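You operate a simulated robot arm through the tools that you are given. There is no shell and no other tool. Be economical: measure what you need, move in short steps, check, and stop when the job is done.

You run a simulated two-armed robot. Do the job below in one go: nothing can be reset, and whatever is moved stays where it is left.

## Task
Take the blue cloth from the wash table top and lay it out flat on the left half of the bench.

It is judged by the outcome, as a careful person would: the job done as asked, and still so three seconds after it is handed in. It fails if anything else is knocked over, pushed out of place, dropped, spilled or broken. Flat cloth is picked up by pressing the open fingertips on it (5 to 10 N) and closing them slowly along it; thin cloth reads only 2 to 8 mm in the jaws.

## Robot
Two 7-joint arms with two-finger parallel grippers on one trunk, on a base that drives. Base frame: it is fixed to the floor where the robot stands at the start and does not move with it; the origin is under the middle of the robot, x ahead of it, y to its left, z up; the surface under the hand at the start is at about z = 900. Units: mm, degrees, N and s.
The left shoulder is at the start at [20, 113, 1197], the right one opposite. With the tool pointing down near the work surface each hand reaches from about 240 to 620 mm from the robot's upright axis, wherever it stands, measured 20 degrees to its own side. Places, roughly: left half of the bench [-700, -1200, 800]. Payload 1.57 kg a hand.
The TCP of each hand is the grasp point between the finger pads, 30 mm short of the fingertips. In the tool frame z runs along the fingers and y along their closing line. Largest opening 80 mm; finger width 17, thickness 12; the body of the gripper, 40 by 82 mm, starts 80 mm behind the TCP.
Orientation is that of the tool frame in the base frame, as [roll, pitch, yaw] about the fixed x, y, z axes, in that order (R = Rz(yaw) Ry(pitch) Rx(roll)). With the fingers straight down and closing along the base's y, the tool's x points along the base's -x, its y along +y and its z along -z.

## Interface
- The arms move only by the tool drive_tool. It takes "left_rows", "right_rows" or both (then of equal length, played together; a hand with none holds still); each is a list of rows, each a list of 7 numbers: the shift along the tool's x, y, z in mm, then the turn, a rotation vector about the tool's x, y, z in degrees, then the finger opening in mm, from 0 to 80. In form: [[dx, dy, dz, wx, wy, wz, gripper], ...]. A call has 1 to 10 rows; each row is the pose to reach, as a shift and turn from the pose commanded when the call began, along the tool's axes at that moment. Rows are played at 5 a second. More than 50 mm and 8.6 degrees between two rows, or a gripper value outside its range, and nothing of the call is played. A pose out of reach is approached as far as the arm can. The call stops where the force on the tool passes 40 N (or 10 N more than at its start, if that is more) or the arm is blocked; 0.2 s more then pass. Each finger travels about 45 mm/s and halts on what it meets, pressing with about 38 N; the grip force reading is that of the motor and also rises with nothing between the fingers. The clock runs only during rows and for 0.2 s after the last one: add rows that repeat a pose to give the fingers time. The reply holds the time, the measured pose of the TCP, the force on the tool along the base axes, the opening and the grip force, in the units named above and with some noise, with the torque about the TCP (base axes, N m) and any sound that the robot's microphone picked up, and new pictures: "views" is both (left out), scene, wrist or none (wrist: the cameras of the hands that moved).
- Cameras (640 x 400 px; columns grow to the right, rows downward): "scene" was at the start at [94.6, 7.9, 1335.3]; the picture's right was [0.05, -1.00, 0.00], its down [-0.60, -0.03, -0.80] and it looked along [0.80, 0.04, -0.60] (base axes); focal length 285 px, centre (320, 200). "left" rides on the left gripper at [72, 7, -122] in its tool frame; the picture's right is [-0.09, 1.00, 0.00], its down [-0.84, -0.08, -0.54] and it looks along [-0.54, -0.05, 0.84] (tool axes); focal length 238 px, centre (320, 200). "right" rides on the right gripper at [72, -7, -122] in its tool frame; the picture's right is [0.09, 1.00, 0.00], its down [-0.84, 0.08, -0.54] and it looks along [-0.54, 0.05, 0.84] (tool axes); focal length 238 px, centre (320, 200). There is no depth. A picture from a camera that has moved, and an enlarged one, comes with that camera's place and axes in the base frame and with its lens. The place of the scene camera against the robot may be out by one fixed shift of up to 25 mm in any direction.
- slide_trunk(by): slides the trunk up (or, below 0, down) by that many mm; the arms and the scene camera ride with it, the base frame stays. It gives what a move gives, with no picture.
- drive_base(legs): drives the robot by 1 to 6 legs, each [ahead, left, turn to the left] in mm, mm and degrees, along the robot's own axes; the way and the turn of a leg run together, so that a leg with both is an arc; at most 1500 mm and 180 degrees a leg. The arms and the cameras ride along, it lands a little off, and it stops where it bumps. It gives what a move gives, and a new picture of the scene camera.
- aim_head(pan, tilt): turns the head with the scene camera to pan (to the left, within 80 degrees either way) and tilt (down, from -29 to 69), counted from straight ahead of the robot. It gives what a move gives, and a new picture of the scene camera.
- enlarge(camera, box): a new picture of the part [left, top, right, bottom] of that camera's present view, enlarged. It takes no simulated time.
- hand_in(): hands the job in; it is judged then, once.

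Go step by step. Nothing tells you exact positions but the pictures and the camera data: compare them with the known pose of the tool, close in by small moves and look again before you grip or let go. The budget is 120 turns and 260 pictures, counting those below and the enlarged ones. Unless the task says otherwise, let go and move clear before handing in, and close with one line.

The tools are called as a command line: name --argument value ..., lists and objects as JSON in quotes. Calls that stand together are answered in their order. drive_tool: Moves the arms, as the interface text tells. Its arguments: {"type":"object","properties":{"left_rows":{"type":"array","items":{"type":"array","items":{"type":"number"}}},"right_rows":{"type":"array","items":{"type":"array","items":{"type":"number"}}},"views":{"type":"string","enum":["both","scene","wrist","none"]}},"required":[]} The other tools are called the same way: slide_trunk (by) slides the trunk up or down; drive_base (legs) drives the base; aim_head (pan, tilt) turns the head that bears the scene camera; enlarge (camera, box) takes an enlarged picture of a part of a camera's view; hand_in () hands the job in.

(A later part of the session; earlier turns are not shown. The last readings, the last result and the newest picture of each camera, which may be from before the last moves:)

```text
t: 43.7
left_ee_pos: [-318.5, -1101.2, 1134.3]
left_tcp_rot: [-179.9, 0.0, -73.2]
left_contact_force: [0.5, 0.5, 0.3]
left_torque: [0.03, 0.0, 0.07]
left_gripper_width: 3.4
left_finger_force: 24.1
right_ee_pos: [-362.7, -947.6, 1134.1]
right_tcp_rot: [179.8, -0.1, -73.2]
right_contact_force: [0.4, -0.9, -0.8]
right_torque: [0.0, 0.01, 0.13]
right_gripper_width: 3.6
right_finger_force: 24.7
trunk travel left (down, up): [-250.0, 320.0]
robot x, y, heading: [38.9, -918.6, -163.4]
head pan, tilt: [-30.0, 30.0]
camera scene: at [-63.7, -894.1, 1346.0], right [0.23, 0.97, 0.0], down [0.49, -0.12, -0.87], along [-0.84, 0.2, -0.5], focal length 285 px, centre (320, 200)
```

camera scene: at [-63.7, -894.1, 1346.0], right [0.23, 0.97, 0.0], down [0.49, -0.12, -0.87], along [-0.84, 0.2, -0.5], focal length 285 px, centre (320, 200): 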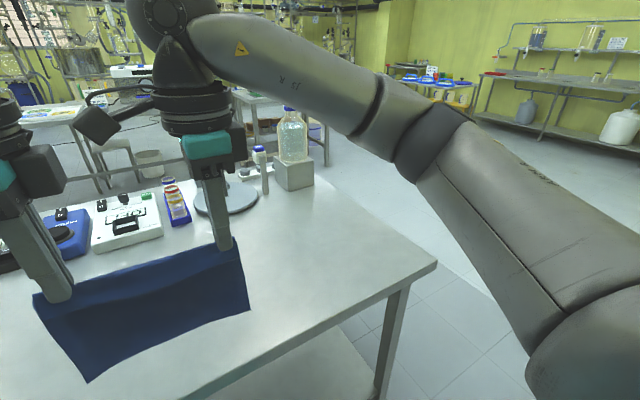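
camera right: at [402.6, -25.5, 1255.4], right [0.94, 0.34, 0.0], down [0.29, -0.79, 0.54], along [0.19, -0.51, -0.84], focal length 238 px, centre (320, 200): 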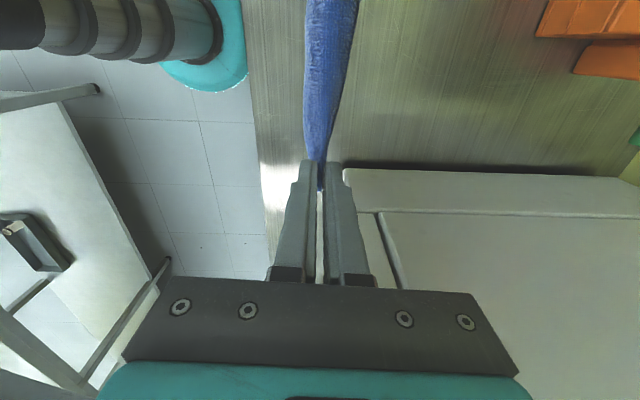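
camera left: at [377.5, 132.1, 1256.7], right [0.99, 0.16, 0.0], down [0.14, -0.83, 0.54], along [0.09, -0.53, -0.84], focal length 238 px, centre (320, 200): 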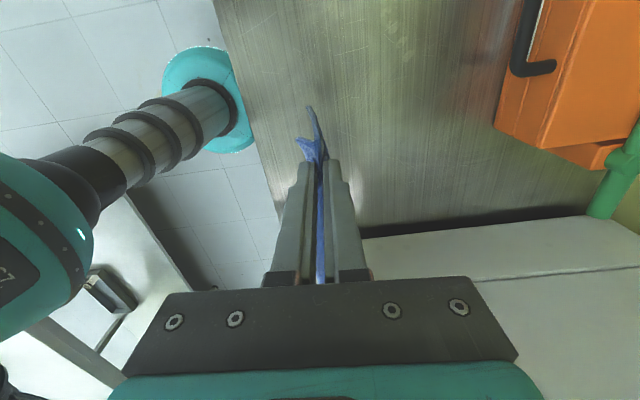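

The bench spans about 2.6 m, and the given place (-700, -1200) is the middle of the half in front of me, so this half is the target. I'll move up to it, shift left a bit, and point the head back down.

drive_base --legs '[[0, 70, -1.8], [115, 0, 0]]'

slide_trunk --by -100

aim_head --pan 0 --tilt 45

```text
t: 45.5
left_ee_pos: [-416.6, -1186.0, 1134.7]
left_tcp_rot: [-179.8, 0.0, -75.0]
left_contact_force: [0.0, 0.0, -0.2]
left_torque: [0.01, -0.03, 0.08]
left_gripper_width: 3.7
left_finger_force: 24.0
right_ee_pos: [-454.9, -1031.2, 1133.1]
right_tcp_rot: [-180.0, -0.1, -75.0]
right_contact_force: [-0.6, -0.2, -0.7]
right_torque: [-0.05, -0.04, 0.09]
right_gripper_width: 3.3
right_finger_force: 24.5
trunk travel left (down, up): [-250.0, 320.0]
robot x, y, heading: [-52.4, -1012.7, -165.5]
head pan, tilt: [-30.0, 30.0]
camera scene: at [-155.0, -986.7, 1345.9], right [0.27, 0.96, 0.0], down [0.48, -0.13, -0.87], along [-0.83, 0.23, -0.5], focal length 285 px, centre (320, 200)
```

scene: 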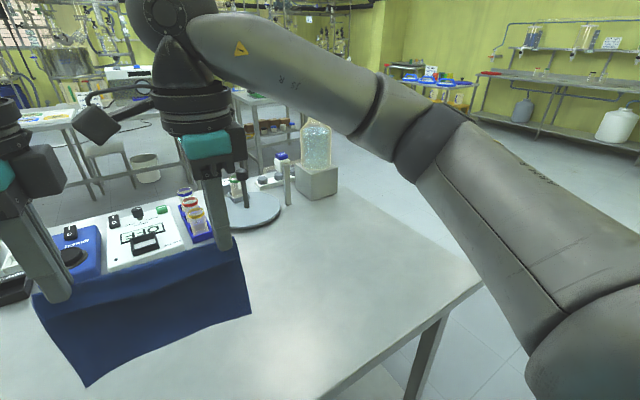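

```text
t: 46.8
left_ee_pos: [-413.9, -1185.3, 1034.6]
left_tcp_rot: [-180.0, 0.0, -75.1]
left_contact_force: [-0.2, 0.7, -0.1]
left_torque: [0.01, -0.02, 0.07]
left_gripper_width: 3.4
left_finger_force: 24.9
right_ee_pos: [-453.7, -1030.8, 1035.0]
right_tcp_rot: [179.8, -0.1, -75.2]
right_contact_force: [0.2, -0.5, 0.1]
right_torque: [-0.01, 0.01, 0.06]
right_gripper_width: 3.4
right_finger_force: 24.9
trunk travel left (down, up): [-150.0, 420.0]
robot x, y, heading: [-53.5, -1011.9, -165.5]
head pan, tilt: [-30.0, 30.0]
```

```text
t: 47.8
left_ee_pos: [-414.7, -1184.8, 1035.8]
left_tcp_rot: [-179.9, 0.0, -75.0]
left_contact_force: [0.5, 0.0, -0.1]
left_torque: [0.02, 0.04, 0.07]
left_gripper_width: 3.5
left_finger_force: 24.5
right_ee_pos: [-453.8, -1030.2, 1034.1]
right_tcp_rot: [179.9, -0.1, -75.2]
right_contact_force: [-0.3, -0.7, 0.8]
right_torque: [-0.04, -0.03, 0.08]
right_gripper_width: 3.5
right_finger_force: 24.4
trunk travel left (down, up): [-150.0, 420.0]
robot x, y, heading: [-53.7, -1008.6, -165.7]
head pan, tilt: [0.0, 45.0]
camera scene: at [-145.5, -1030.9, 1223.4], right [-0.25, 0.97, 0.0], down [0.68, 0.18, -0.71], along [-0.68, -0.18, -0.71], focal length 285 px, centre (320, 200)
```

scene: 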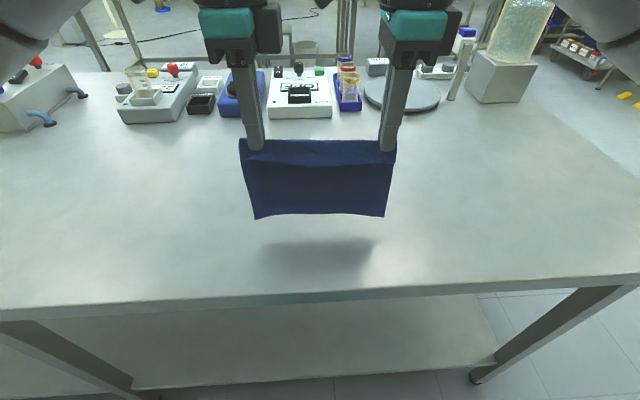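

The bench edge is about 305 mm from my axis and the strip ahead is free out to about 840 mm. I'll move the hands forward so the free edge can touch down around 565 mm out, and lower a bit.

drive_tool --left_rows '[[0, 25, 0, 0, 0, 0, 0], [0, 50, 0, 0, 0, 0, 0], [0, 75, 0, 0, 0, 0, 0], [0, 100, 5, 0, 0, 0, 0], [0, 125, 15, 0, 0, 0, 0], [0, 150, 25, 0, 0, 0, 0], [0, 165, 40, 0, 0, 0, 0], [0, 175, 50, 0, 0, 0, 0], [0, 175, 50, 0, 0, 0, 0]]' --right_rows '[[0, 25, 0, 0, 0, 0, 0], [0, 50, 0, 0, 0, 0, 0], [0, 75, 0, 0, 0, 0, 0], [0, 100, 5, 0, 0, 0, 0], [0, 125, 15, 0, 0, 0, 0], [0, 150, 25, 0, 0, 0, 0], [0, 165, 40, 0, 0, 0, 0], [0, 175, 50, 0, 0, 0, 0], [0, 175, 50, 0, 0, 0, 0]]'

```text
t: 49.8
left_ee_pos: [-583.0, -1230.4, 983.1]
left_tcp_rot: [-180.0, 0.0, -75.2]
left_contact_force: [-0.3, 1.3, 0.3]
left_torque: [0.04, 0.01, 0.1]
left_gripper_width: 3.5
left_finger_force: 24.5
right_ee_pos: [-624.0, -1076.8, 982.3]
right_tcp_rot: [179.8, -0.1, -75.0]
right_contact_force: [0.1, -0.4, 0.0]
right_torque: [-0.05, 0.04, 0.07]
right_gripper_width: 3.6
right_finger_force: 25.0
trunk travel left (down, up): [-150.0, 420.0]
robot x, y, heading: [-53.5, -1013.6, -165.6]
head pan, tilt: [0.0, 45.0]
camera scene: at [-145.6, -1030.7, 1223.4], right [-0.25, 0.97, 0.0], down [0.68, 0.18, -0.71], along [-0.68, -0.18, -0.71], focal length 285 px, centre (320, 200)
camera right: at [-597.5, -1144.0, 1104.8], right [-0.94, -0.35, 0.0], down [-0.29, 0.79, 0.54], along [-0.19, 0.51, -0.84], focal length 238 px, centre (320, 200)
camera left: at [-569.3, -1302.1, 1105.5], right [-0.99, -0.17, 0.0], down [-0.14, 0.83, 0.54], along [-0.09, 0.53, -0.84], focal length 238 px, centre (320, 200)
```

scene: 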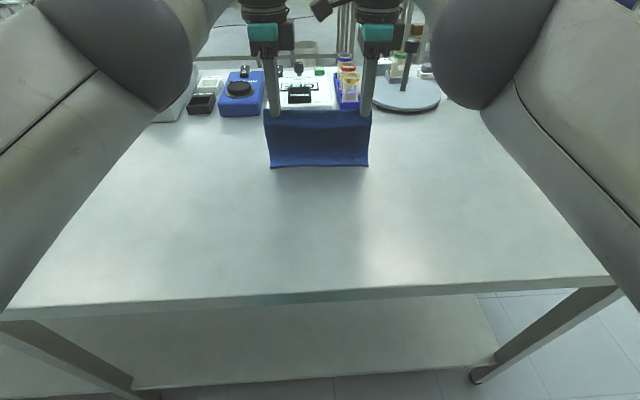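
right: 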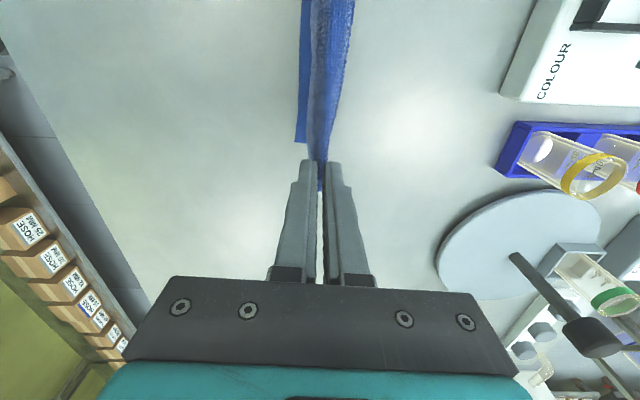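
left: 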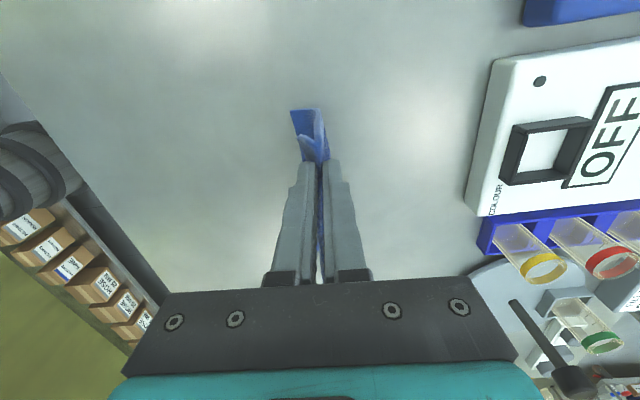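

The cloth's free edge hangs roughly 30 mm above the bench. I'll lower to near touchdown and look.

drive_tool --left_rows '[[0, 0, 10, 0, 0, 0, 0], [0, 0, 20, 0, 0, 0, 0], [0, 0, 26, 0, 0, 0, 0], [0, 0, 26, 0, 0, 0, 0]]' --right_rows '[[0, 0, 10, 0, 0, 0, 0], [0, 0, 20, 0, 0, 0, 0], [0, 0, 26, 0, 0, 0, 0], [0, 0, 26, 0, 0, 0, 0]]' --views "none"

enlarge --camera "scene" --box '[220, 80, 420, 205]'

enlarge --camera "right" --box '[220, 0, 420, 200]'

```text
t: 50.8
left_ee_pos: [-583.0, -1229.2, 957.7]
left_tcp_rot: [-180.0, 0.0, -75.0]
left_contact_force: [0.9, -0.1, 0.4]
left_torque: [0.0, 0.02, 0.07]
left_gripper_width: 3.5
left_finger_force: 24.5
right_ee_pos: [-624.0, -1076.4, 957.0]
right_tcp_rot: [-179.9, -0.1, -75.1]
right_contact_force: [-0.2, 0.0, -0.5]
right_torque: [0.0, -0.01, 0.08]
right_gripper_width: 3.4
right_finger_force: 24.6
trunk travel left (down, up): [-150.0, 420.0]
robot x, y, heading: [-52.5, -1014.2, -165.5]
head pan, tilt: [0.0, 45.0]
```

```text
3.20 times, centred on (320, 142) of scene
camera zoom: at [-145.4, -1030.9, 1223.4], right [-0.25, 0.97, 0.0], down [0.68, 0.18, -0.71], along [-0.68, -0.18, -0.71], focal length 912 px, centre (320, 384)
```

zoom: 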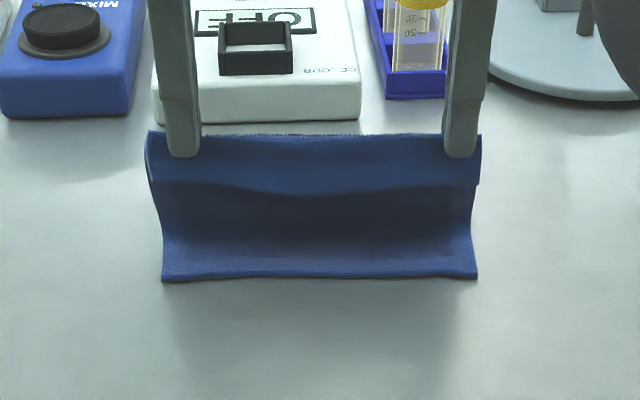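

```text
2.00 times, centred on (320, 100) of right
camera zoom: at [-599.2, -1144.6, 1079.2], right [-0.94, -0.35, 0.0], down [-0.29, 0.79, 0.54], along [-0.19, 0.51, -0.84], focal length 477 px, centre (320, 400)
```

zoom: 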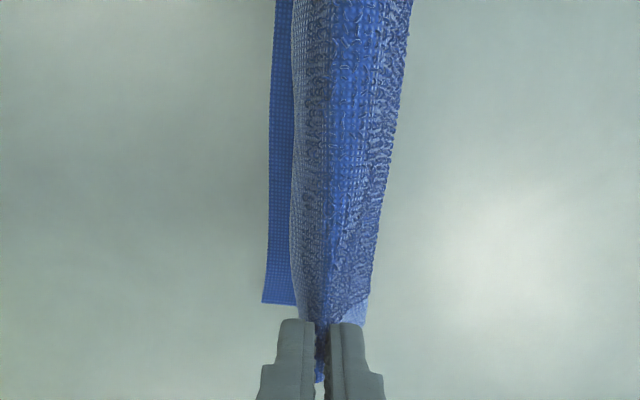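

The free edge is just touching and curling toward me, which is the wrong way, since the main cloth must go down on the far side of the hands. I'll lift clear, move a little further forward, and check the hang.

drive_tool --left_rows '[[0, 0, -20, 0, 0, 0, 0], [0, 5, -40, 0, 0, 0, 0], [0, 15, -45, 0, 0, 0, 0], [0, 25, -45, 0, 0, 0, 0], [0, 25, -45, 0, 0, 0, 0], [0, 25, -45, 0, 0, 0, 0]]' --right_rows '[[0, 0, -20, 0, 0, 0, 0], [0, 5, -40, 0, 0, 0, 0], [0, 15, -45, 0, 0, 0, 0], [0, 25, -45, 0, 0, 0, 0], [0, 25, -45, 0, 0, 0, 0], [0, 25, -45, 0, 0, 0, 0]]' --views "none"

enlarge --camera "scene" --box '[220, 60, 420, 185]'

enlarge --camera "right" --box '[220, 0, 420, 200]'

```text
t: 52.2
left_ee_pos: [-578.0, -1235.2, 999.7]
left_tcp_rot: [180.0, 0.1, -75.2]
left_contact_force: [-2.5, 9.8, 0.0]
left_torque: [0.28, 0.08, 0.04]
left_gripper_width: 3.6
left_finger_force: 24.8
left hand out of reach, approached as far as the arm can: row 2, 3, 4, 5, 6
right_ee_pos: [-621.1, -1074.7, 998.1]
right_tcp_rot: [179.9, -0.3, -75.0]
right_contact_force: [2.5, -10.4, -0.1]
right_torque: [-0.28, -0.06, 0.03]
right_gripper_width: 3.5
right_finger_force: 24.8
right hand out of reach, approached as far as the arm can: row 2, 3, 4, 5, 6
trunk travel left (down, up): [-150.0, 420.0]
robot x, y, heading: [-53.7, -1011.0, -165.6]
head pan, tilt: [0.0, 45.0]
```

```text
3.20 times, centred on (320, 122) of scene
camera zoom: at [-145.4, -1031.0, 1223.4], right [-0.25, 0.97, 0.0], down [0.68, 0.18, -0.71], along [-0.68, -0.18, -0.71], focal length 912 px, centre (320, 448)
```

zoom: 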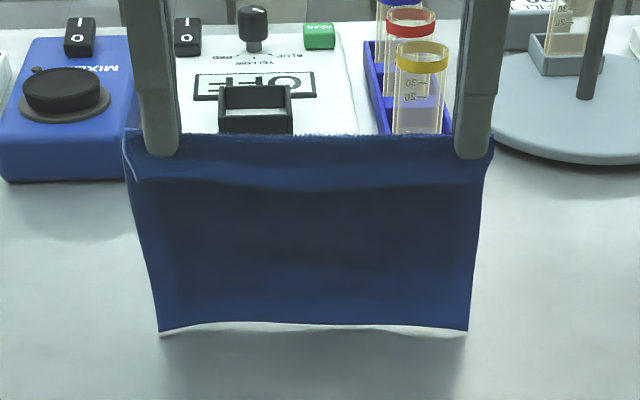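

```text
2.00 times, centred on (320, 100) of right
camera zoom: at [-595.3, -1142.0, 1120.0], right [-0.94, -0.35, 0.0], down [-0.29, 0.79, 0.54], along [-0.19, 0.51, -0.84], focal length 477 px, centre (320, 400)
```

zoom: 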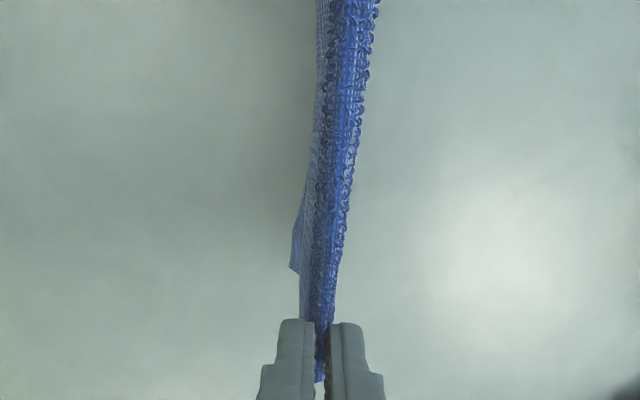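

The hands were pushed past their reach at that height, so I'll go back at once. In the same motion I'll start laying, moving toward me while descending so the free edge trails away from me.

drive_tool --left_rows '[[0, -25, 0, 0, 0, 0, 0], [0, -40, 5, 0, 0, 0, 0], [0, -58, 17, 0, 0, 0, 0], [0, -76, 31, 0, 0, 0, 0], [0, -94, 46, 0, 0, 0, 0], [0, -108, 60, 0, 0, 0, 0]]' --right_rows '[[0, -25, 0, 0, 0, 0, 0], [0, -40, 5, 0, 0, 0, 0], [0, -58, 17, 0, 0, 0, 0], [0, -76, 31, 0, 0, 0, 0], [0, -94, 46, 0, 0, 0, 0], [0, -108, 60, 0, 0, 0, 0]]'

enlarge --camera "scene" --box '[220, 80, 420, 205]'

```text
t: 53.6
left_ee_pos: [-584.0, -1209.5, 949.7]
left_tcp_rot: [-179.3, 0.7, -75.7]
left_contact_force: [13.9, 29.4, -2.4]
left_torque: [0.84, -0.47, -0.18]
left_gripper_width: 4.1
left_finger_force: 24.7
left hand out of reach, approached as far as the arm can: row 1, 2, 3, 4, 5, 6
right_ee_pos: [-517.9, -1046.7, 936.9]
right_tcp_rot: [179.2, -0.7, -75.1]
right_contact_force: [-14.7, -29.1, 2.1]
right_torque: [-0.89, 0.39, -0.17]
right_gripper_width: 3.8
right_finger_force: 24.3
trunk travel left (down, up): [-150.0, 420.0]
robot x, y, heading: [-55.1, -1016.7, -165.7]
head pan, tilt: [0.0, 45.0]
camera scene: at [-145.7, -1030.7, 1223.3], right [-0.25, 0.97, 0.0], down [0.68, 0.18, -0.71], along [-0.68, -0.18, -0.71], focal length 285 px, centre (320, 200)
camera right: at [-492.0, -1112.9, 1060.1], right [-0.94, -0.34, 0.01], down [-0.28, 0.8, 0.53], along [-0.2, 0.49, -0.85], focal length 238 px, centre (320, 200)
camera left: at [-573.8, -1283.9, 1070.6], right [-0.99, -0.16, -0.01], down [-0.14, 0.82, 0.55], along [-0.08, 0.55, -0.83], focal length 238 px, centre (320, 200)
```

scene: 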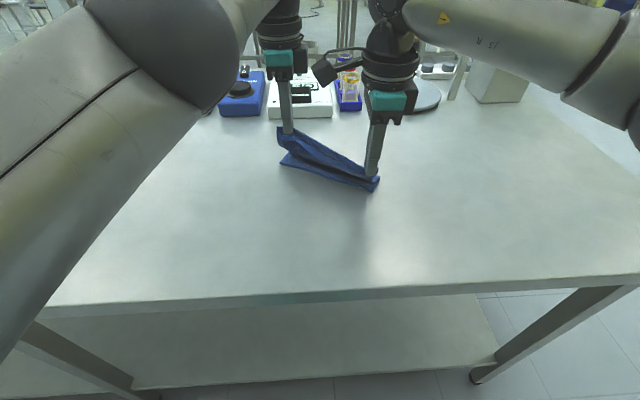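
right: 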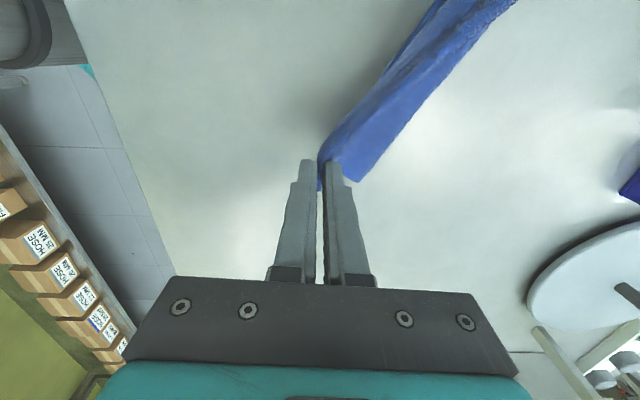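
left: 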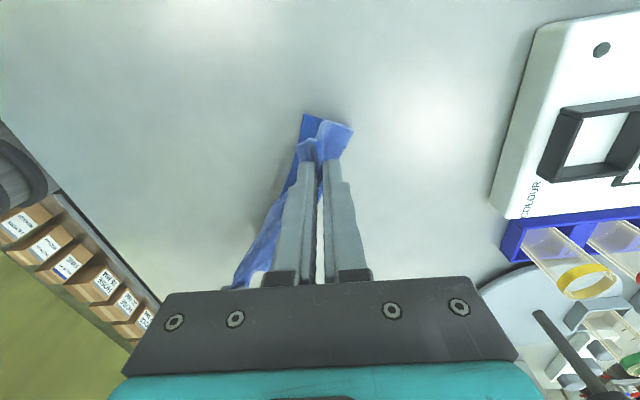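

```text
3.20 times, centred on (320, 142) of scene
camera zoom: at [-145.7, -1030.7, 1223.3], right [-0.25, 0.97, 0.0], down [0.68, 0.18, -0.71], along [-0.68, -0.18, -0.71], focal length 912 px, centre (320, 384)
```

zoom: 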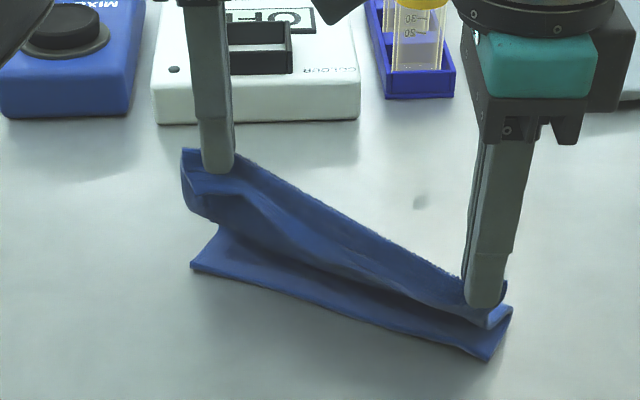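

The left arm stalled near its stretch limit while the right moved, which pulled the cloth diagonal. I'll bring the right hand forward again to release the tension.

drive_tool --right_rows '[[0, 30, -10, 0, 0, 0, 0], [0, 60, -15, 0, 0, 0, 0], [0, 90, -20, 0, 0, 0, 0], [0, 90, -20, 0, 0, 0, 0]]' --views "scene"

```text
t: 54.6
left_ee_pos: [-585.4, -1217.5, 950.0]
left_tcp_rot: [-179.9, -0.1, -75.1]
left_contact_force: [-0.3, 0.3, -0.4]
left_torque: [-0.02, 0.0, 0.0]
left_gripper_width: 3.5
left_finger_force: 24.1
right_ee_pos: [-602.7, -1067.0, 955.7]
right_tcp_rot: [-180.0, 0.1, -74.9]
right_contact_force: [0.8, -0.1, -0.1]
right_torque: [-0.02, 0.01, 0.08]
right_gripper_width: 3.6
right_finger_force: 24.1
trunk travel left (down, up): [-150.0, 420.0]
robot x, y, heading: [-55.5, -1008.7, -165.6]
head pan, tilt: [0.0, 45.0]
camera scene: at [-145.4, -1030.8, 1223.4], right [-0.25, 0.97, 0.0], down [0.68, 0.18, -0.71], along [-0.68, -0.18, -0.71], focal length 285 px, centre (320, 200)
```

scene: 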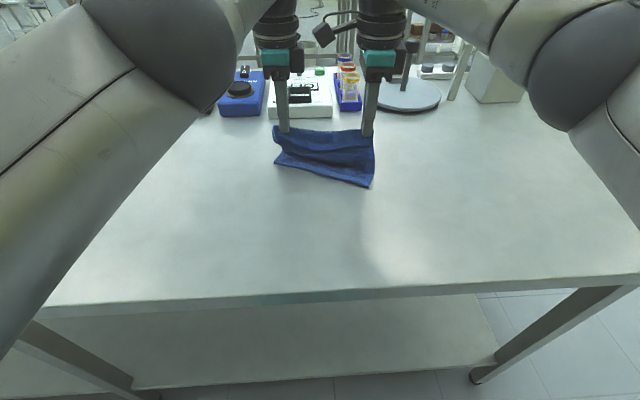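

Tension is gone. I'll test that the left arm can move back now, by 20 mm, to match the right.

drive_tool --left_rows '[[0, -5, 0, 0, 0, 0, 0], [2, -12, 0, 0, 0, 0, 0], [5, -20, -3, 0, 0, 0, 0], [8, -20, -5, 0, 0, 0, 0]]' --views "none"

```text
t: 55.6
left_ee_pos: [-584.8, -1215.7, 957.0]
left_tcp_rot: [-179.9, 0.1, -75.0]
left_contact_force: [0.0, 1.0, 0.3]
left_torque: [0.02, -0.03, 0.02]
left_gripper_width: 3.6
left_finger_force: 24.3
left hand out of reach, approached as far as the arm can: row 1, 2, 3, 4
right_ee_pos: [-602.0, -1068.2, 956.4]
right_tcp_rot: [179.9, -0.1, -75.1]
right_contact_force: [0.2, -0.1, -0.3]
right_torque: [0.01, 0.0, 0.01]
right_gripper_width: 3.8
right_finger_force: 24.6
trunk travel left (down, up): [-150.0, 420.0]
robot x, y, heading: [-56.5, -1011.6, -165.7]
head pan, tilt: [0.0, 45.0]
```

The left arm moves vertically but not back, so a joint is at its limit. I'll lift both hands together and try again higher.

drive_tool --left_rows '[[0, 0, -20, 0, 0, 0, 0], [0, 0, -40, 0, 0, 0, 0], [0, 0, -60, 0, 0, 0, 0], [0, -8, -60, 0, 0, 0, 0], [0, -16, -60, 0, 0, 0, 0], [0, -16, -60, 0, 0, 0, 0]]' --right_rows '[[0, 0, -20, 0, 0, 0, 0], [0, 0, -40, 0, 0, 0, 0], [0, 0, -60, 0, 0, 0, 0], [0, 0, -60, 0, 0, 0, 0], [0, 0, -60, 0, 0, 0, 0], [0, 0, -60, 0, 0, 0, 0]]' --views "scene"

```text
t: 57.0
left_ee_pos: [-566.4, -1211.3, 1019.2]
left_tcp_rot: [-179.9, 0.1, -75.0]
left_contact_force: [-0.1, -0.1, 0.0]
left_torque: [0.03, -0.03, 0.02]
left_gripper_width: 3.6
left_finger_force: 24.4
left hand out of reach, approached as far as the arm can: row 2, 3
right_ee_pos: [-602.6, -1066.9, 1015.8]
right_tcp_rot: [179.9, 0.0, -75.1]
right_contact_force: [0.4, -0.8, 0.2]
right_torque: [0.01, 0.02, 0.01]
right_gripper_width: 3.4
right_finger_force: 23.9
trunk travel left (down, up): [-150.0, 420.0]
robot x, y, heading: [-53.7, -1011.4, -165.7]
head pan, tilt: [0.0, 45.0]
camera scene: at [-145.4, -1031.0, 1223.4], right [-0.25, 0.97, 0.0], down [0.68, 0.18, -0.71], along [-0.68, -0.18, -0.71], focal length 285 px, centre (320, 200)
```

scene: 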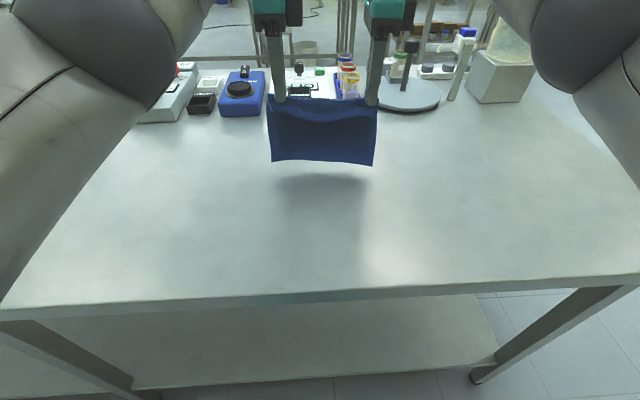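

Both arms are free again and the cloth hangs straight. I'll restore the hand spacing, come a little nearer so both stay well within reach, and lower to just above the bench.

drive_tool --left_rows '[[3, -2, 0, 0, 0, 0, 0], [6, -6, 8, 0, 0, 0, 0], [6, -10, 20, 0, 0, 0, 0], [6, -10, 29, 0, 0, 0, 0], [6, -10, 29, 0, 0, 0, 0], [6, -10, 29, 0, 0, 0, 0]]' --right_rows '[[0, -2, 0, 0, 0, 0, 0], [0, -6, 8, 0, 0, 0, 0], [0, -10, 20, 0, 0, 0, 0], [0, -10, 26, 0, 0, 0, 0], [0, -10, 26, 0, 0, 0, 0], [0, -10, 26, 0, 0, 0, 0]]' --views "none"

enlarge --camera "scene" --box '[220, 80, 420, 205]'

```text
t: 58.4
left_ee_pos: [-557.8, -1216.1, 988.5]
left_tcp_rot: [-179.9, 0.0, -75.1]
left_contact_force: [0.3, -0.7, 0.7]
left_torque: [0.02, 0.0, 0.03]
left_gripper_width: 3.2
left_finger_force: 24.7
right_ee_pos: [-592.8, -1063.6, 990.1]
right_tcp_rot: [180.0, -0.1, -75.1]
right_contact_force: [-0.7, -0.6, 0.2]
right_torque: [0.0, -0.02, 0.02]
right_gripper_width: 3.7
right_finger_force: 24.4
trunk travel left (down, up): [-150.0, 420.0]
robot x, y, heading: [-53.5, -1013.8, -165.2]
head pan, tilt: [0.0, 45.0]
```

```text
3.20 times, centred on (320, 142) of scene
camera zoom: at [-145.4, -1030.9, 1223.4], right [-0.25, 0.97, 0.0], down [0.68, 0.18, -0.71], along [-0.68, -0.18, -0.71], focal length 912 px, centre (320, 384)
```

zoom: 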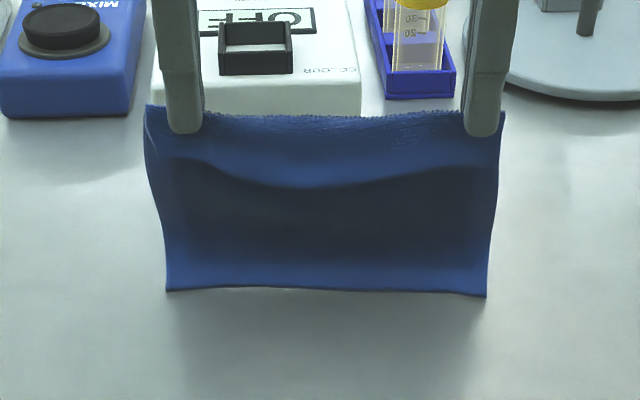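

Hanging square and just above the bench. Now the first part of the laying stroke: back toward me with descent, in step.

drive_tool --left_rows '[[0, -15, 5, 0, 0, 0, 0], [0, -32, 15, 0, 0, 0, 0], [0, -48, 29, 0, 0, 0, 0], [0, -62, 43, 0, 0, 0, 0]]' --right_rows '[[0, -15, 5, 0, 0, 0, 0], [0, -32, 15, 0, 0, 0, 0], [0, -48, 29, 0, 0, 0, 0], [0, -62, 43, 0, 0, 0, 0]]' --views "none"

enlarge --camera "scene" --box '[220, 80, 420, 205]'

enlarge --camera "right" --box '[220, 0, 420, 200]'

```text
t: 59.4
left_ee_pos: [-497.2, -1198.9, 946.3]
left_tcp_rot: [180.0, -0.1, -75.1]
left_contact_force: [0.3, -0.8, 0.1]
left_torque: [0.01, -0.02, 0.01]
left_gripper_width: 3.6
left_finger_force: 24.4
right_ee_pos: [-534.4, -1050.3, 946.8]
right_tcp_rot: [179.9, 0.0, -75.1]
right_contact_force: [0.0, 0.3, 0.5]
right_torque: [-0.01, 0.02, 0.02]
right_gripper_width: 3.5
right_finger_force: 24.2
trunk travel left (down, up): [-150.0, 420.0]
robot x, y, heading: [-54.3, -1011.0, -165.5]
head pan, tilt: [0.0, 45.0]
```

```text
3.20 times, centred on (320, 142) of scene
camera zoom: at [-145.4, -1030.9, 1223.4], right [-0.25, 0.97, 0.0], down [0.68, 0.18, -0.71], along [-0.68, -0.18, -0.71], focal length 912 px, centre (320, 384)
```

zoom: 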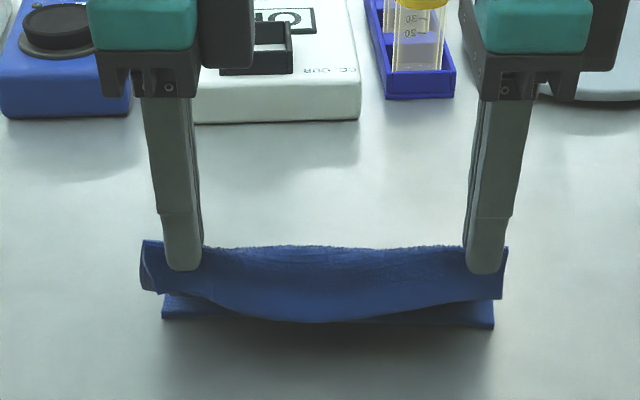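

```text
2.00 times, centred on (320, 100) of right
camera zoom: at [-507.8, -1117.8, 1069.0], right [-0.94, -0.35, 0.0], down [-0.29, 0.79, 0.54], along [-0.19, 0.51, -0.84], focal length 477 px, centre (320, 400)
```

zoom: 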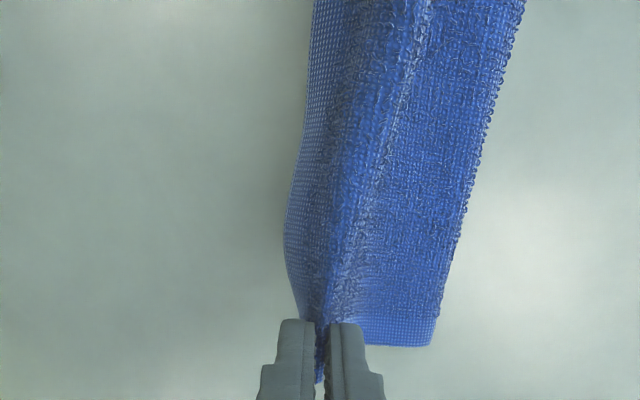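

The main cloth now trails out on the far side, as wanted. I'll continue the stroke down and back.

drive_tool --left_rows '[[0, -12, 11, 0, 0, 0, 0], [0, -24, 22, 0, 0, 0, 0], [0, -36, 33, 0, 0, 0, 0], [0, -48, 44, 0, 0, 0, 0]]' --right_rows '[[0, -12, 11, 0, 0, 0, 0], [0, -24, 22, 0, 0, 0, 0], [0, -36, 33, 0, 0, 0, 0], [0, -48, 44, 0, 0, 0, 0]]' --views "wrist"

enlarge --camera "scene" --box '[220, 110, 420, 235]'

```text
t: 60.4
left_ee_pos: [-452.1, -1185.6, 903.9]
left_tcp_rot: [-180.0, 0.0, -75.0]
left_contact_force: [-0.4, 0.2, 0.3]
left_torque: [-0.01, 0.0, 0.04]
left_gripper_width: 3.6
left_finger_force: 24.0
right_ee_pos: [-486.6, -1036.1, 904.1]
right_tcp_rot: [179.9, -0.1, -75.1]
right_contact_force: [-0.1, -0.6, -0.2]
right_torque: [-0.03, 0.01, 0.04]
right_gripper_width: 3.3
right_finger_force: 24.1
trunk travel left (down, up): [-150.0, 420.0]
robot x, y, heading: [-53.2, -1013.5, -165.5]
head pan, tilt: [0.0, 45.0]
camera right: at [-461.5, -1104.2, 1026.1], right [-0.94, -0.34, 0.0], down [-0.29, 0.79, 0.54], along [-0.19, 0.51, -0.84], focal length 238 px, centre (320, 200)
camera left: at [-439.4, -1257.9, 1024.9], right [-0.99, -0.17, 0.0], down [-0.14, 0.83, 0.54], along [-0.09, 0.54, -0.84], focal length 238 px, centre (320, 200)
```

right: 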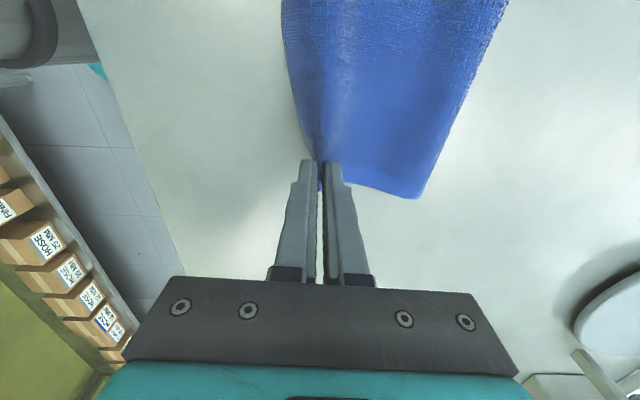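
left: 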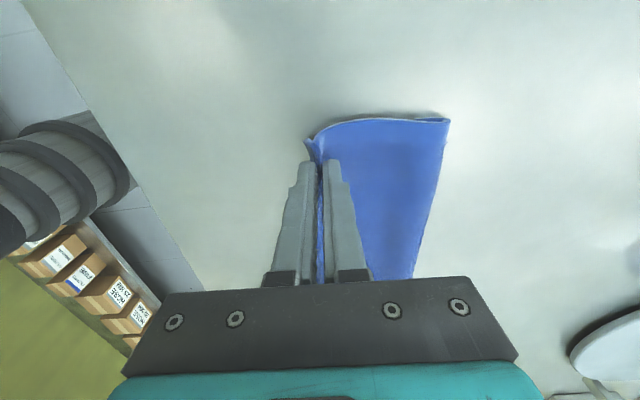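

```text
3.20 times, centred on (320, 172) of scene
camera zoom: at [-145.4, -1030.9, 1223.4], right [-0.25, 0.97, 0.0], down [0.68, 0.18, -0.71], along [-0.68, -0.18, -0.71], focal length 912 px, centre (320, 288)
```

zoom: 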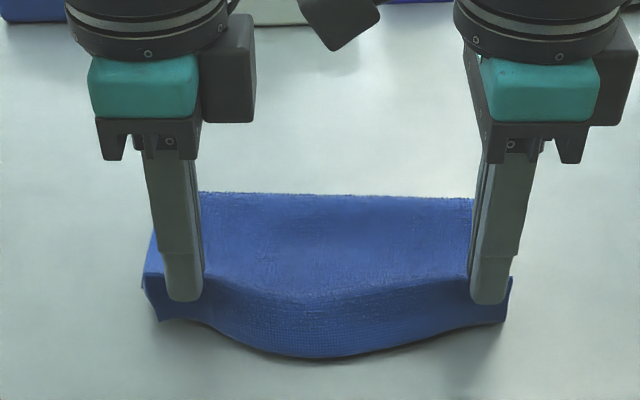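

The main cloth is laid out taut to the far side, with the edge about 541 mm out. What's left is mostly descent; I'll also open the hand spacing a touch to take out the sag.

drive_tool --left_rows '[[1, -5, 10, 0, 0, 0, 0], [2, -9, 20, 0, 0, 0, 0], [2, -12, 30, 0, 0, 0, 0], [2, -14, 36, 0, 0, 0, 0]]' --right_rows '[[-1, -5, 10, 0, 0, 0, 0], [-2, -9, 20, 0, 0, 0, 0], [-2, -12, 30, 0, 0, 0, 0], [-2, -14, 36, 0, 0, 0, 0]]' --views "wrist"

enlarge --camera "scene" --box '[220, 130, 420, 255]'

```text
t: 61.2
left_ee_pos: [-442.3, -1184.4, 883.3]
left_tcp_rot: [178.5, 0.6, -74.9]
left_contact_force: [2.1, 0.0, 12.9]
left_torque: [0.02, -0.08, -0.01]
left_gripper_width: 3.5
left_finger_force: 24.7
right_ee_pos: [-481.1, -1033.9, 884.5]
right_tcp_rot: [178.2, -0.7, -75.3]
right_contact_force: [1.2, 0.9, 16.1]
right_torque: [0.09, -0.08, 0.01]
right_gripper_width: 3.4
right_finger_force: 24.6
trunk travel left (down, up): [-150.0, 420.0]
robot x, y, heading: [-55.3, -1015.0, -165.5]
head pan, tilt: [0.0, 45.0]
stopped in row 4 (right hand): the force on the tool passed its limit at 46 N (the readings are from after the stop); the commanded pose is now the measured one
camera right: at [-452.9, -1099.6, 1006.9], right [-0.94, -0.34, 0.03], down [-0.27, 0.8, 0.53], along [-0.21, 0.49, -0.85], focal length 238 px, centre (320, 200)
camera left: at [-427.2, -1257.7, 1004.7], right [-0.99, -0.17, 0.03], down [-0.13, 0.83, 0.55], along [-0.11, 0.54, -0.84], focal length 238 px, centre (320, 200)
```

right: 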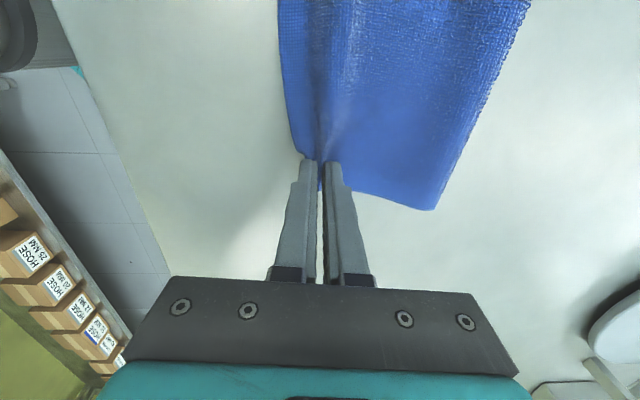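
left: 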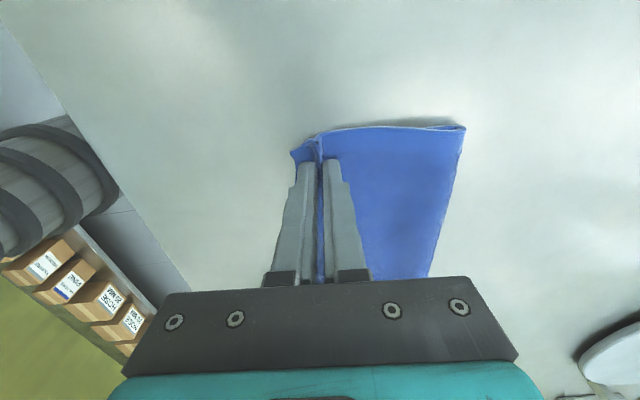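

```text
3.20 times, centred on (320, 192) of scene
camera zoom: at [-143.6, -1030.5, 1223.6], right [-0.25, 0.97, 0.0], down [0.68, 0.18, -0.71], along [-0.69, -0.18, -0.71], focal length 912 px, centre (320, 224)
```

zoom: 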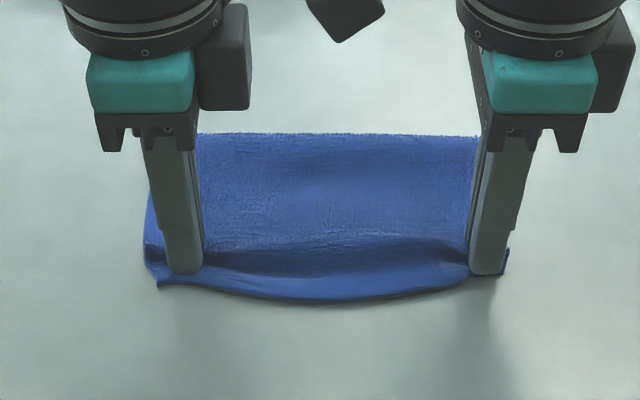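

The tips touched the bench at z≈852, higher than I assumed, and about 16 mm of slack remains near the fingers. I'll rise slightly, pull back 14 mm, and come down again so the front flap falls toward me.

drive_tool --left_rows '[[0, 0, -7, 0.8, 0.3, 0, 0], [0, -1, -14, 1.5, 0.6, 0, 0], [1, -8, -14, 1.5, 0.6, 0, 0], [2, -16, -14, 1.5, 0.6, 0, 0], [2, -18, -12, 1.5, 0.6, 0, 0], [2, -18, -12, 1.5, 0.6, 0, 0]]' --right_rows '[[0, 0, -7, 0.9, -0.3, 0, 0], [0, -1, -14, 1.8, -0.7, 0, 0], [-1, -8, -14, 1.8, -0.7, 0, 0], [-2, -16, -14, 1.8, -0.7, 0, 0], [-2, -18, -12, 1.8, -0.7, 0, 0], [-2, -18, -12, 1.8, -0.7, 0, 0]]' --views "wrist"

enlarge --camera "scene" --box '[220, 130, 420, 255]'

```text
t: 62.6
left_ee_pos: [-424.9, -1182.4, 891.2]
left_tcp_rot: [-179.7, -0.2, -74.8]
left_contact_force: [-0.1, -1.0, 0.7]
left_torque: [0.0, 0.0, -0.03]
left_gripper_width: 3.5
left_finger_force: 24.9
right_ee_pos: [-462.5, -1027.1, 891.2]
right_tcp_rot: [-179.4, 0.1, -75.2]
right_contact_force: [0.7, -0.2, -0.3]
right_torque: [0.0, 0.06, 0.02]
right_gripper_width: 3.5
right_finger_force: 24.6
trunk travel left (down, up): [-150.0, 420.0]
robot x, y, heading: [-54.7, -1010.0, -165.3]
head pan, tilt: [0.0, 45.0]
camera right: at [-439.9, -1095.7, 1013.5], right [-0.94, -0.34, -0.01], down [-0.29, 0.79, 0.54], along [-0.18, 0.51, -0.84], focal length 238 px, centre (320, 200)
camera left: at [-413.8, -1254.7, 1013.8], right [-0.99, -0.17, -0.01], down [-0.15, 0.83, 0.54], along [-0.09, 0.53, -0.84], focal length 238 px, centre (320, 200)
```

right: 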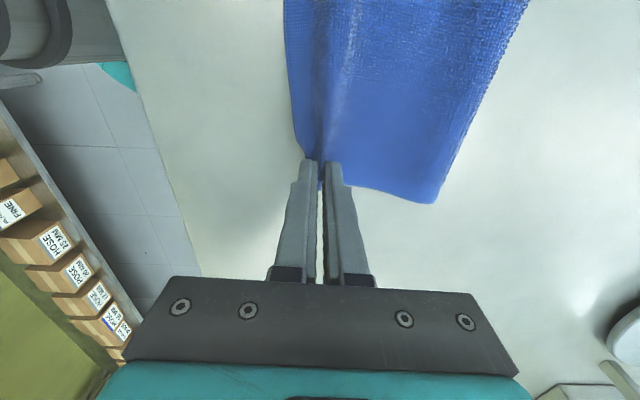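
left: 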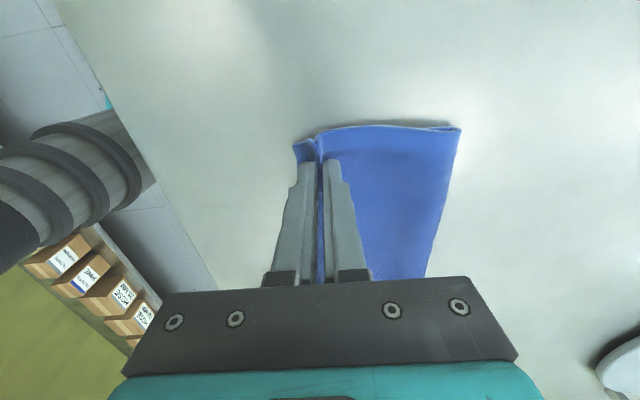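

```text
3.20 times, centred on (320, 192) of scene
camera zoom: at [-145.6, -1031.0, 1223.4], right [-0.25, 0.97, 0.0], down [0.68, 0.18, -0.71], along [-0.68, -0.18, -0.71], focal length 912 px, centre (320, 224)
```

zoom: 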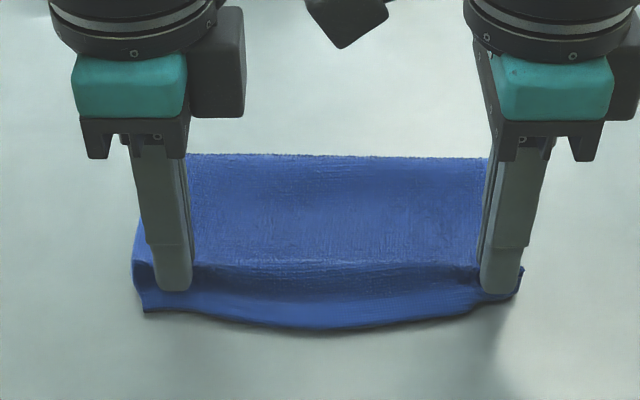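

The far-left corner looks like it may be tucked under. I'll zoom in on it.

enlarge --camera "left" --box '[280, 80, 480, 205]'

enlarge --camera "right" --box '[280, 80, 480, 230]'

```text
3.20 times, centred on (380, 142) of left
camera zoom: at [-413.8, -1254.7, 1013.8], right [-0.99, -0.17, -0.01], down [-0.15, 0.83, 0.54], along [-0.09, 0.53, -0.84], focal length 763 px, centre (128, 384)
```

zoom: 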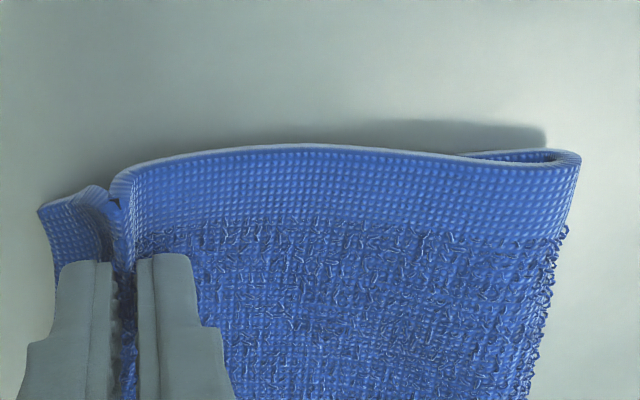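

```text
2.67 times, centred on (380, 155) of right
camera zoom: at [-439.9, -1095.7, 1013.5], right [-0.94, -0.34, -0.01], down [-0.29, 0.79, 0.54], along [-0.18, 0.51, -0.84], focal length 636 px, centre (160, 320)
```

zoom: 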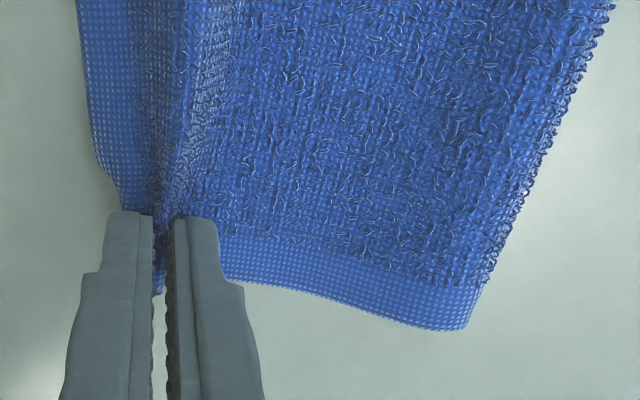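

Confirmed: the far hem is folded under, because the bench is higher than I assumed and the edge touched too early. I'll lift the cloth clear again and redo the stroke from the right height.

drive_tool --left_rows '[[0, 5, -20, 0, 0, 0, 0], [0, 20, -40, 0, 0, 0, 0], [0, 40, -65, 0, 0, 0, 0], [0, 60, -90, 0, 0, 0, 0], [0, 80, -110, 0, 0, 0, 0], [0, 100, -130, 0, 0, 0, 0], [0, 115, -140, 0, 0, 0, 0], [0, 128, -145, 0, 0, 0, 0], [0, 128, -145, 0, 0, 0, 0], [0, 128, -145, 0, 0, 0, 0]]' --right_rows '[[0, 5, -20, 0, 0, 0, 0], [0, 20, -40, 0, 0, 0, 0], [0, 40, -65, 0, 0, 0, 0], [0, 60, -90, 0, 0, 0, 0], [0, 80, -110, 0, 0, 0, 0], [0, 100, -130, 0, 0, 0, 0], [0, 115, -140, 0, 0, 0, 0], [0, 128, -145, 0, 0, 0, 0], [0, 128, -145, 0, 0, 0, 0], [0, 128, -145, 0, 0, 0, 0]]' --views "none"

enlarge --camera "scene" --box '[220, 80, 420, 205]'

enlarge --camera "right" --box '[220, 0, 420, 200]'

```text
t: 64.8
left_ee_pos: [-549.3, -1214.6, 1037.0]
left_tcp_rot: [-179.6, -0.2, -74.9]
left_contact_force: [-1.1, -0.4, 0.4]
left_torque: [0.0, 0.03, -0.02]
left_gripper_width: 3.3
left_finger_force: 24.3
right_ee_pos: [-588.8, -1060.5, 1038.3]
right_tcp_rot: [-179.5, 0.1, -75.3]
right_contact_force: [0.0, -0.4, -0.2]
right_torque: [-0.03, 0.05, 0.0]
right_gripper_width: 3.8
right_finger_force: 23.8
trunk travel left (down, up): [-150.0, 420.0]
robot x, y, heading: [-58.5, -1013.8, -165.6]
head pan, tilt: [0.0, 45.0]
```

```text
3.20 times, centred on (320, 142) of scene
camera zoom: at [-145.6, -1031.0, 1223.4], right [-0.25, 0.97, 0.0], down [0.68, 0.18, -0.71], along [-0.68, -0.18, -0.71], focal length 912 px, centre (320, 384)
```

zoom: 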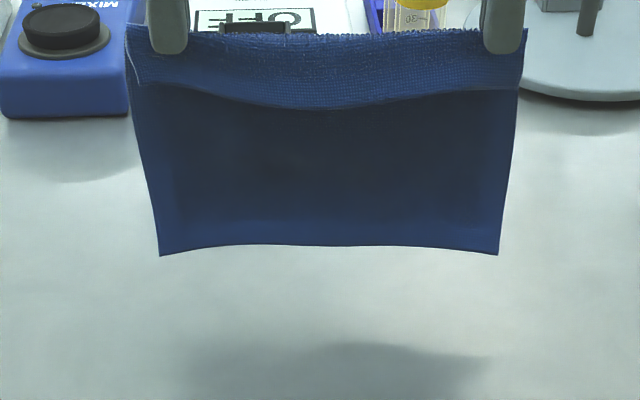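

```text
2.00 times, centred on (320, 100) of right
camera zoom: at [-565.1, -1128.5, 1158.8], right [-0.94, -0.34, -0.01], down [-0.29, 0.79, 0.54], along [-0.18, 0.51, -0.84], focal length 477 px, centre (320, 400)
```

zoom: 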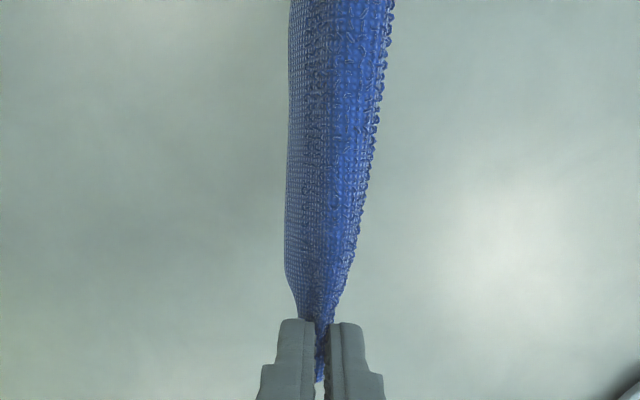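

Hanging cleanly with clearance. I'll lower to about 10 mm above the bench, then stroke back with a shallow start so the hem lags away from me.

drive_tool --left_rows '[[0, 0, 10, 0, 0, 0, 0], [0, 0, 20, 0, 0, 0, 0], [0, 0, 27, 0, 0, 0, 0], [0, 0, 27, 0, 0, 0, 0], [0, 0, 27, 0, 0, 0, 0], [0, 0, 27, 0, 0, 0, 0], [0, -15, 29, 0, 0, 0, 0], [0, -34, 35, 0, 0, 0, 0], [0, -52, 46, 0, 0, 0, 0], [0, -67, 58, 0, 0, 0, 0]]' --right_rows '[[0, 0, 10, 0, 0, 0, 0], [0, 0, 20, 0, 0, 0, 0], [0, 0, 28, 0, 0, 0, 0], [0, 0, 28, 0, 0, 0, 0], [0, 0, 28, 0, 0, 0, 0], [0, 0, 28, 0, 0, 0, 0], [0, -15, 30, 0, 0, 0, 0], [0, -34, 36, 0, 0, 0, 0], [0, -52, 47, 0, 0, 0, 0], [0, -67, 59, 0, 0, 0, 0]]' --views "none"

enlarge --camera "left" --box '[280, 60, 480, 210]'

enlarge --camera "right" --box '[240, 30, 480, 230]'

```text
t: 67.0
left_ee_pos: [-484.7, -1199.4, 976.7]
left_tcp_rot: [-179.6, -0.2, -74.9]
left_contact_force: [0.3, -0.3, 0.2]
left_torque: [0.0, -0.01, -0.02]
left_gripper_width: 3.4
left_finger_force: 24.3
right_ee_pos: [-523.6, -1043.4, 977.4]
right_tcp_rot: [-179.5, 0.1, -75.3]
right_contact_force: [-0.4, 0.1, -0.1]
right_torque: [-0.05, 0.06, -0.01]
right_gripper_width: 3.4
right_finger_force: 24.3
trunk travel left (down, up): [-150.0, 420.0]
robot x, y, heading: [-56.1, -1012.4, -165.6]
head pan, tilt: [0.0, 45.0]
```

```text
2.67 times, centred on (380, 135) of left
camera zoom: at [-473.4, -1271.2, 1099.5], right [-0.99, -0.17, -0.01], down [-0.15, 0.83, 0.54], along [-0.09, 0.53, -0.84], focal length 636 px, centre (160, 373)
```

zoom: 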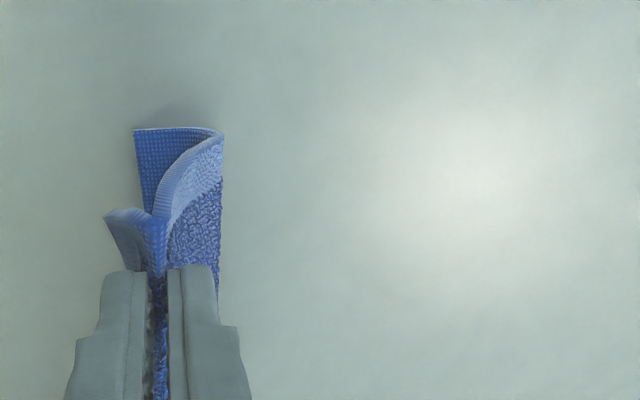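

```text
2.00 times, centred on (360, 130) of right
camera zoom: at [-499.4, -1111.1, 1100.0], right [-0.94, -0.34, -0.01], down [-0.29, 0.79, 0.54], along [-0.18, 0.51, -0.84], focal length 477 px, centre (240, 340)
```

zoom: 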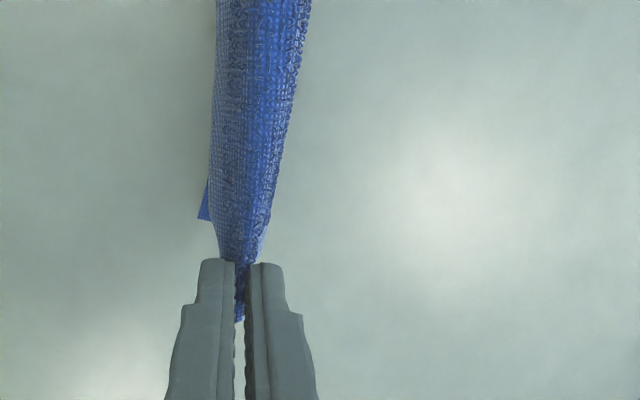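

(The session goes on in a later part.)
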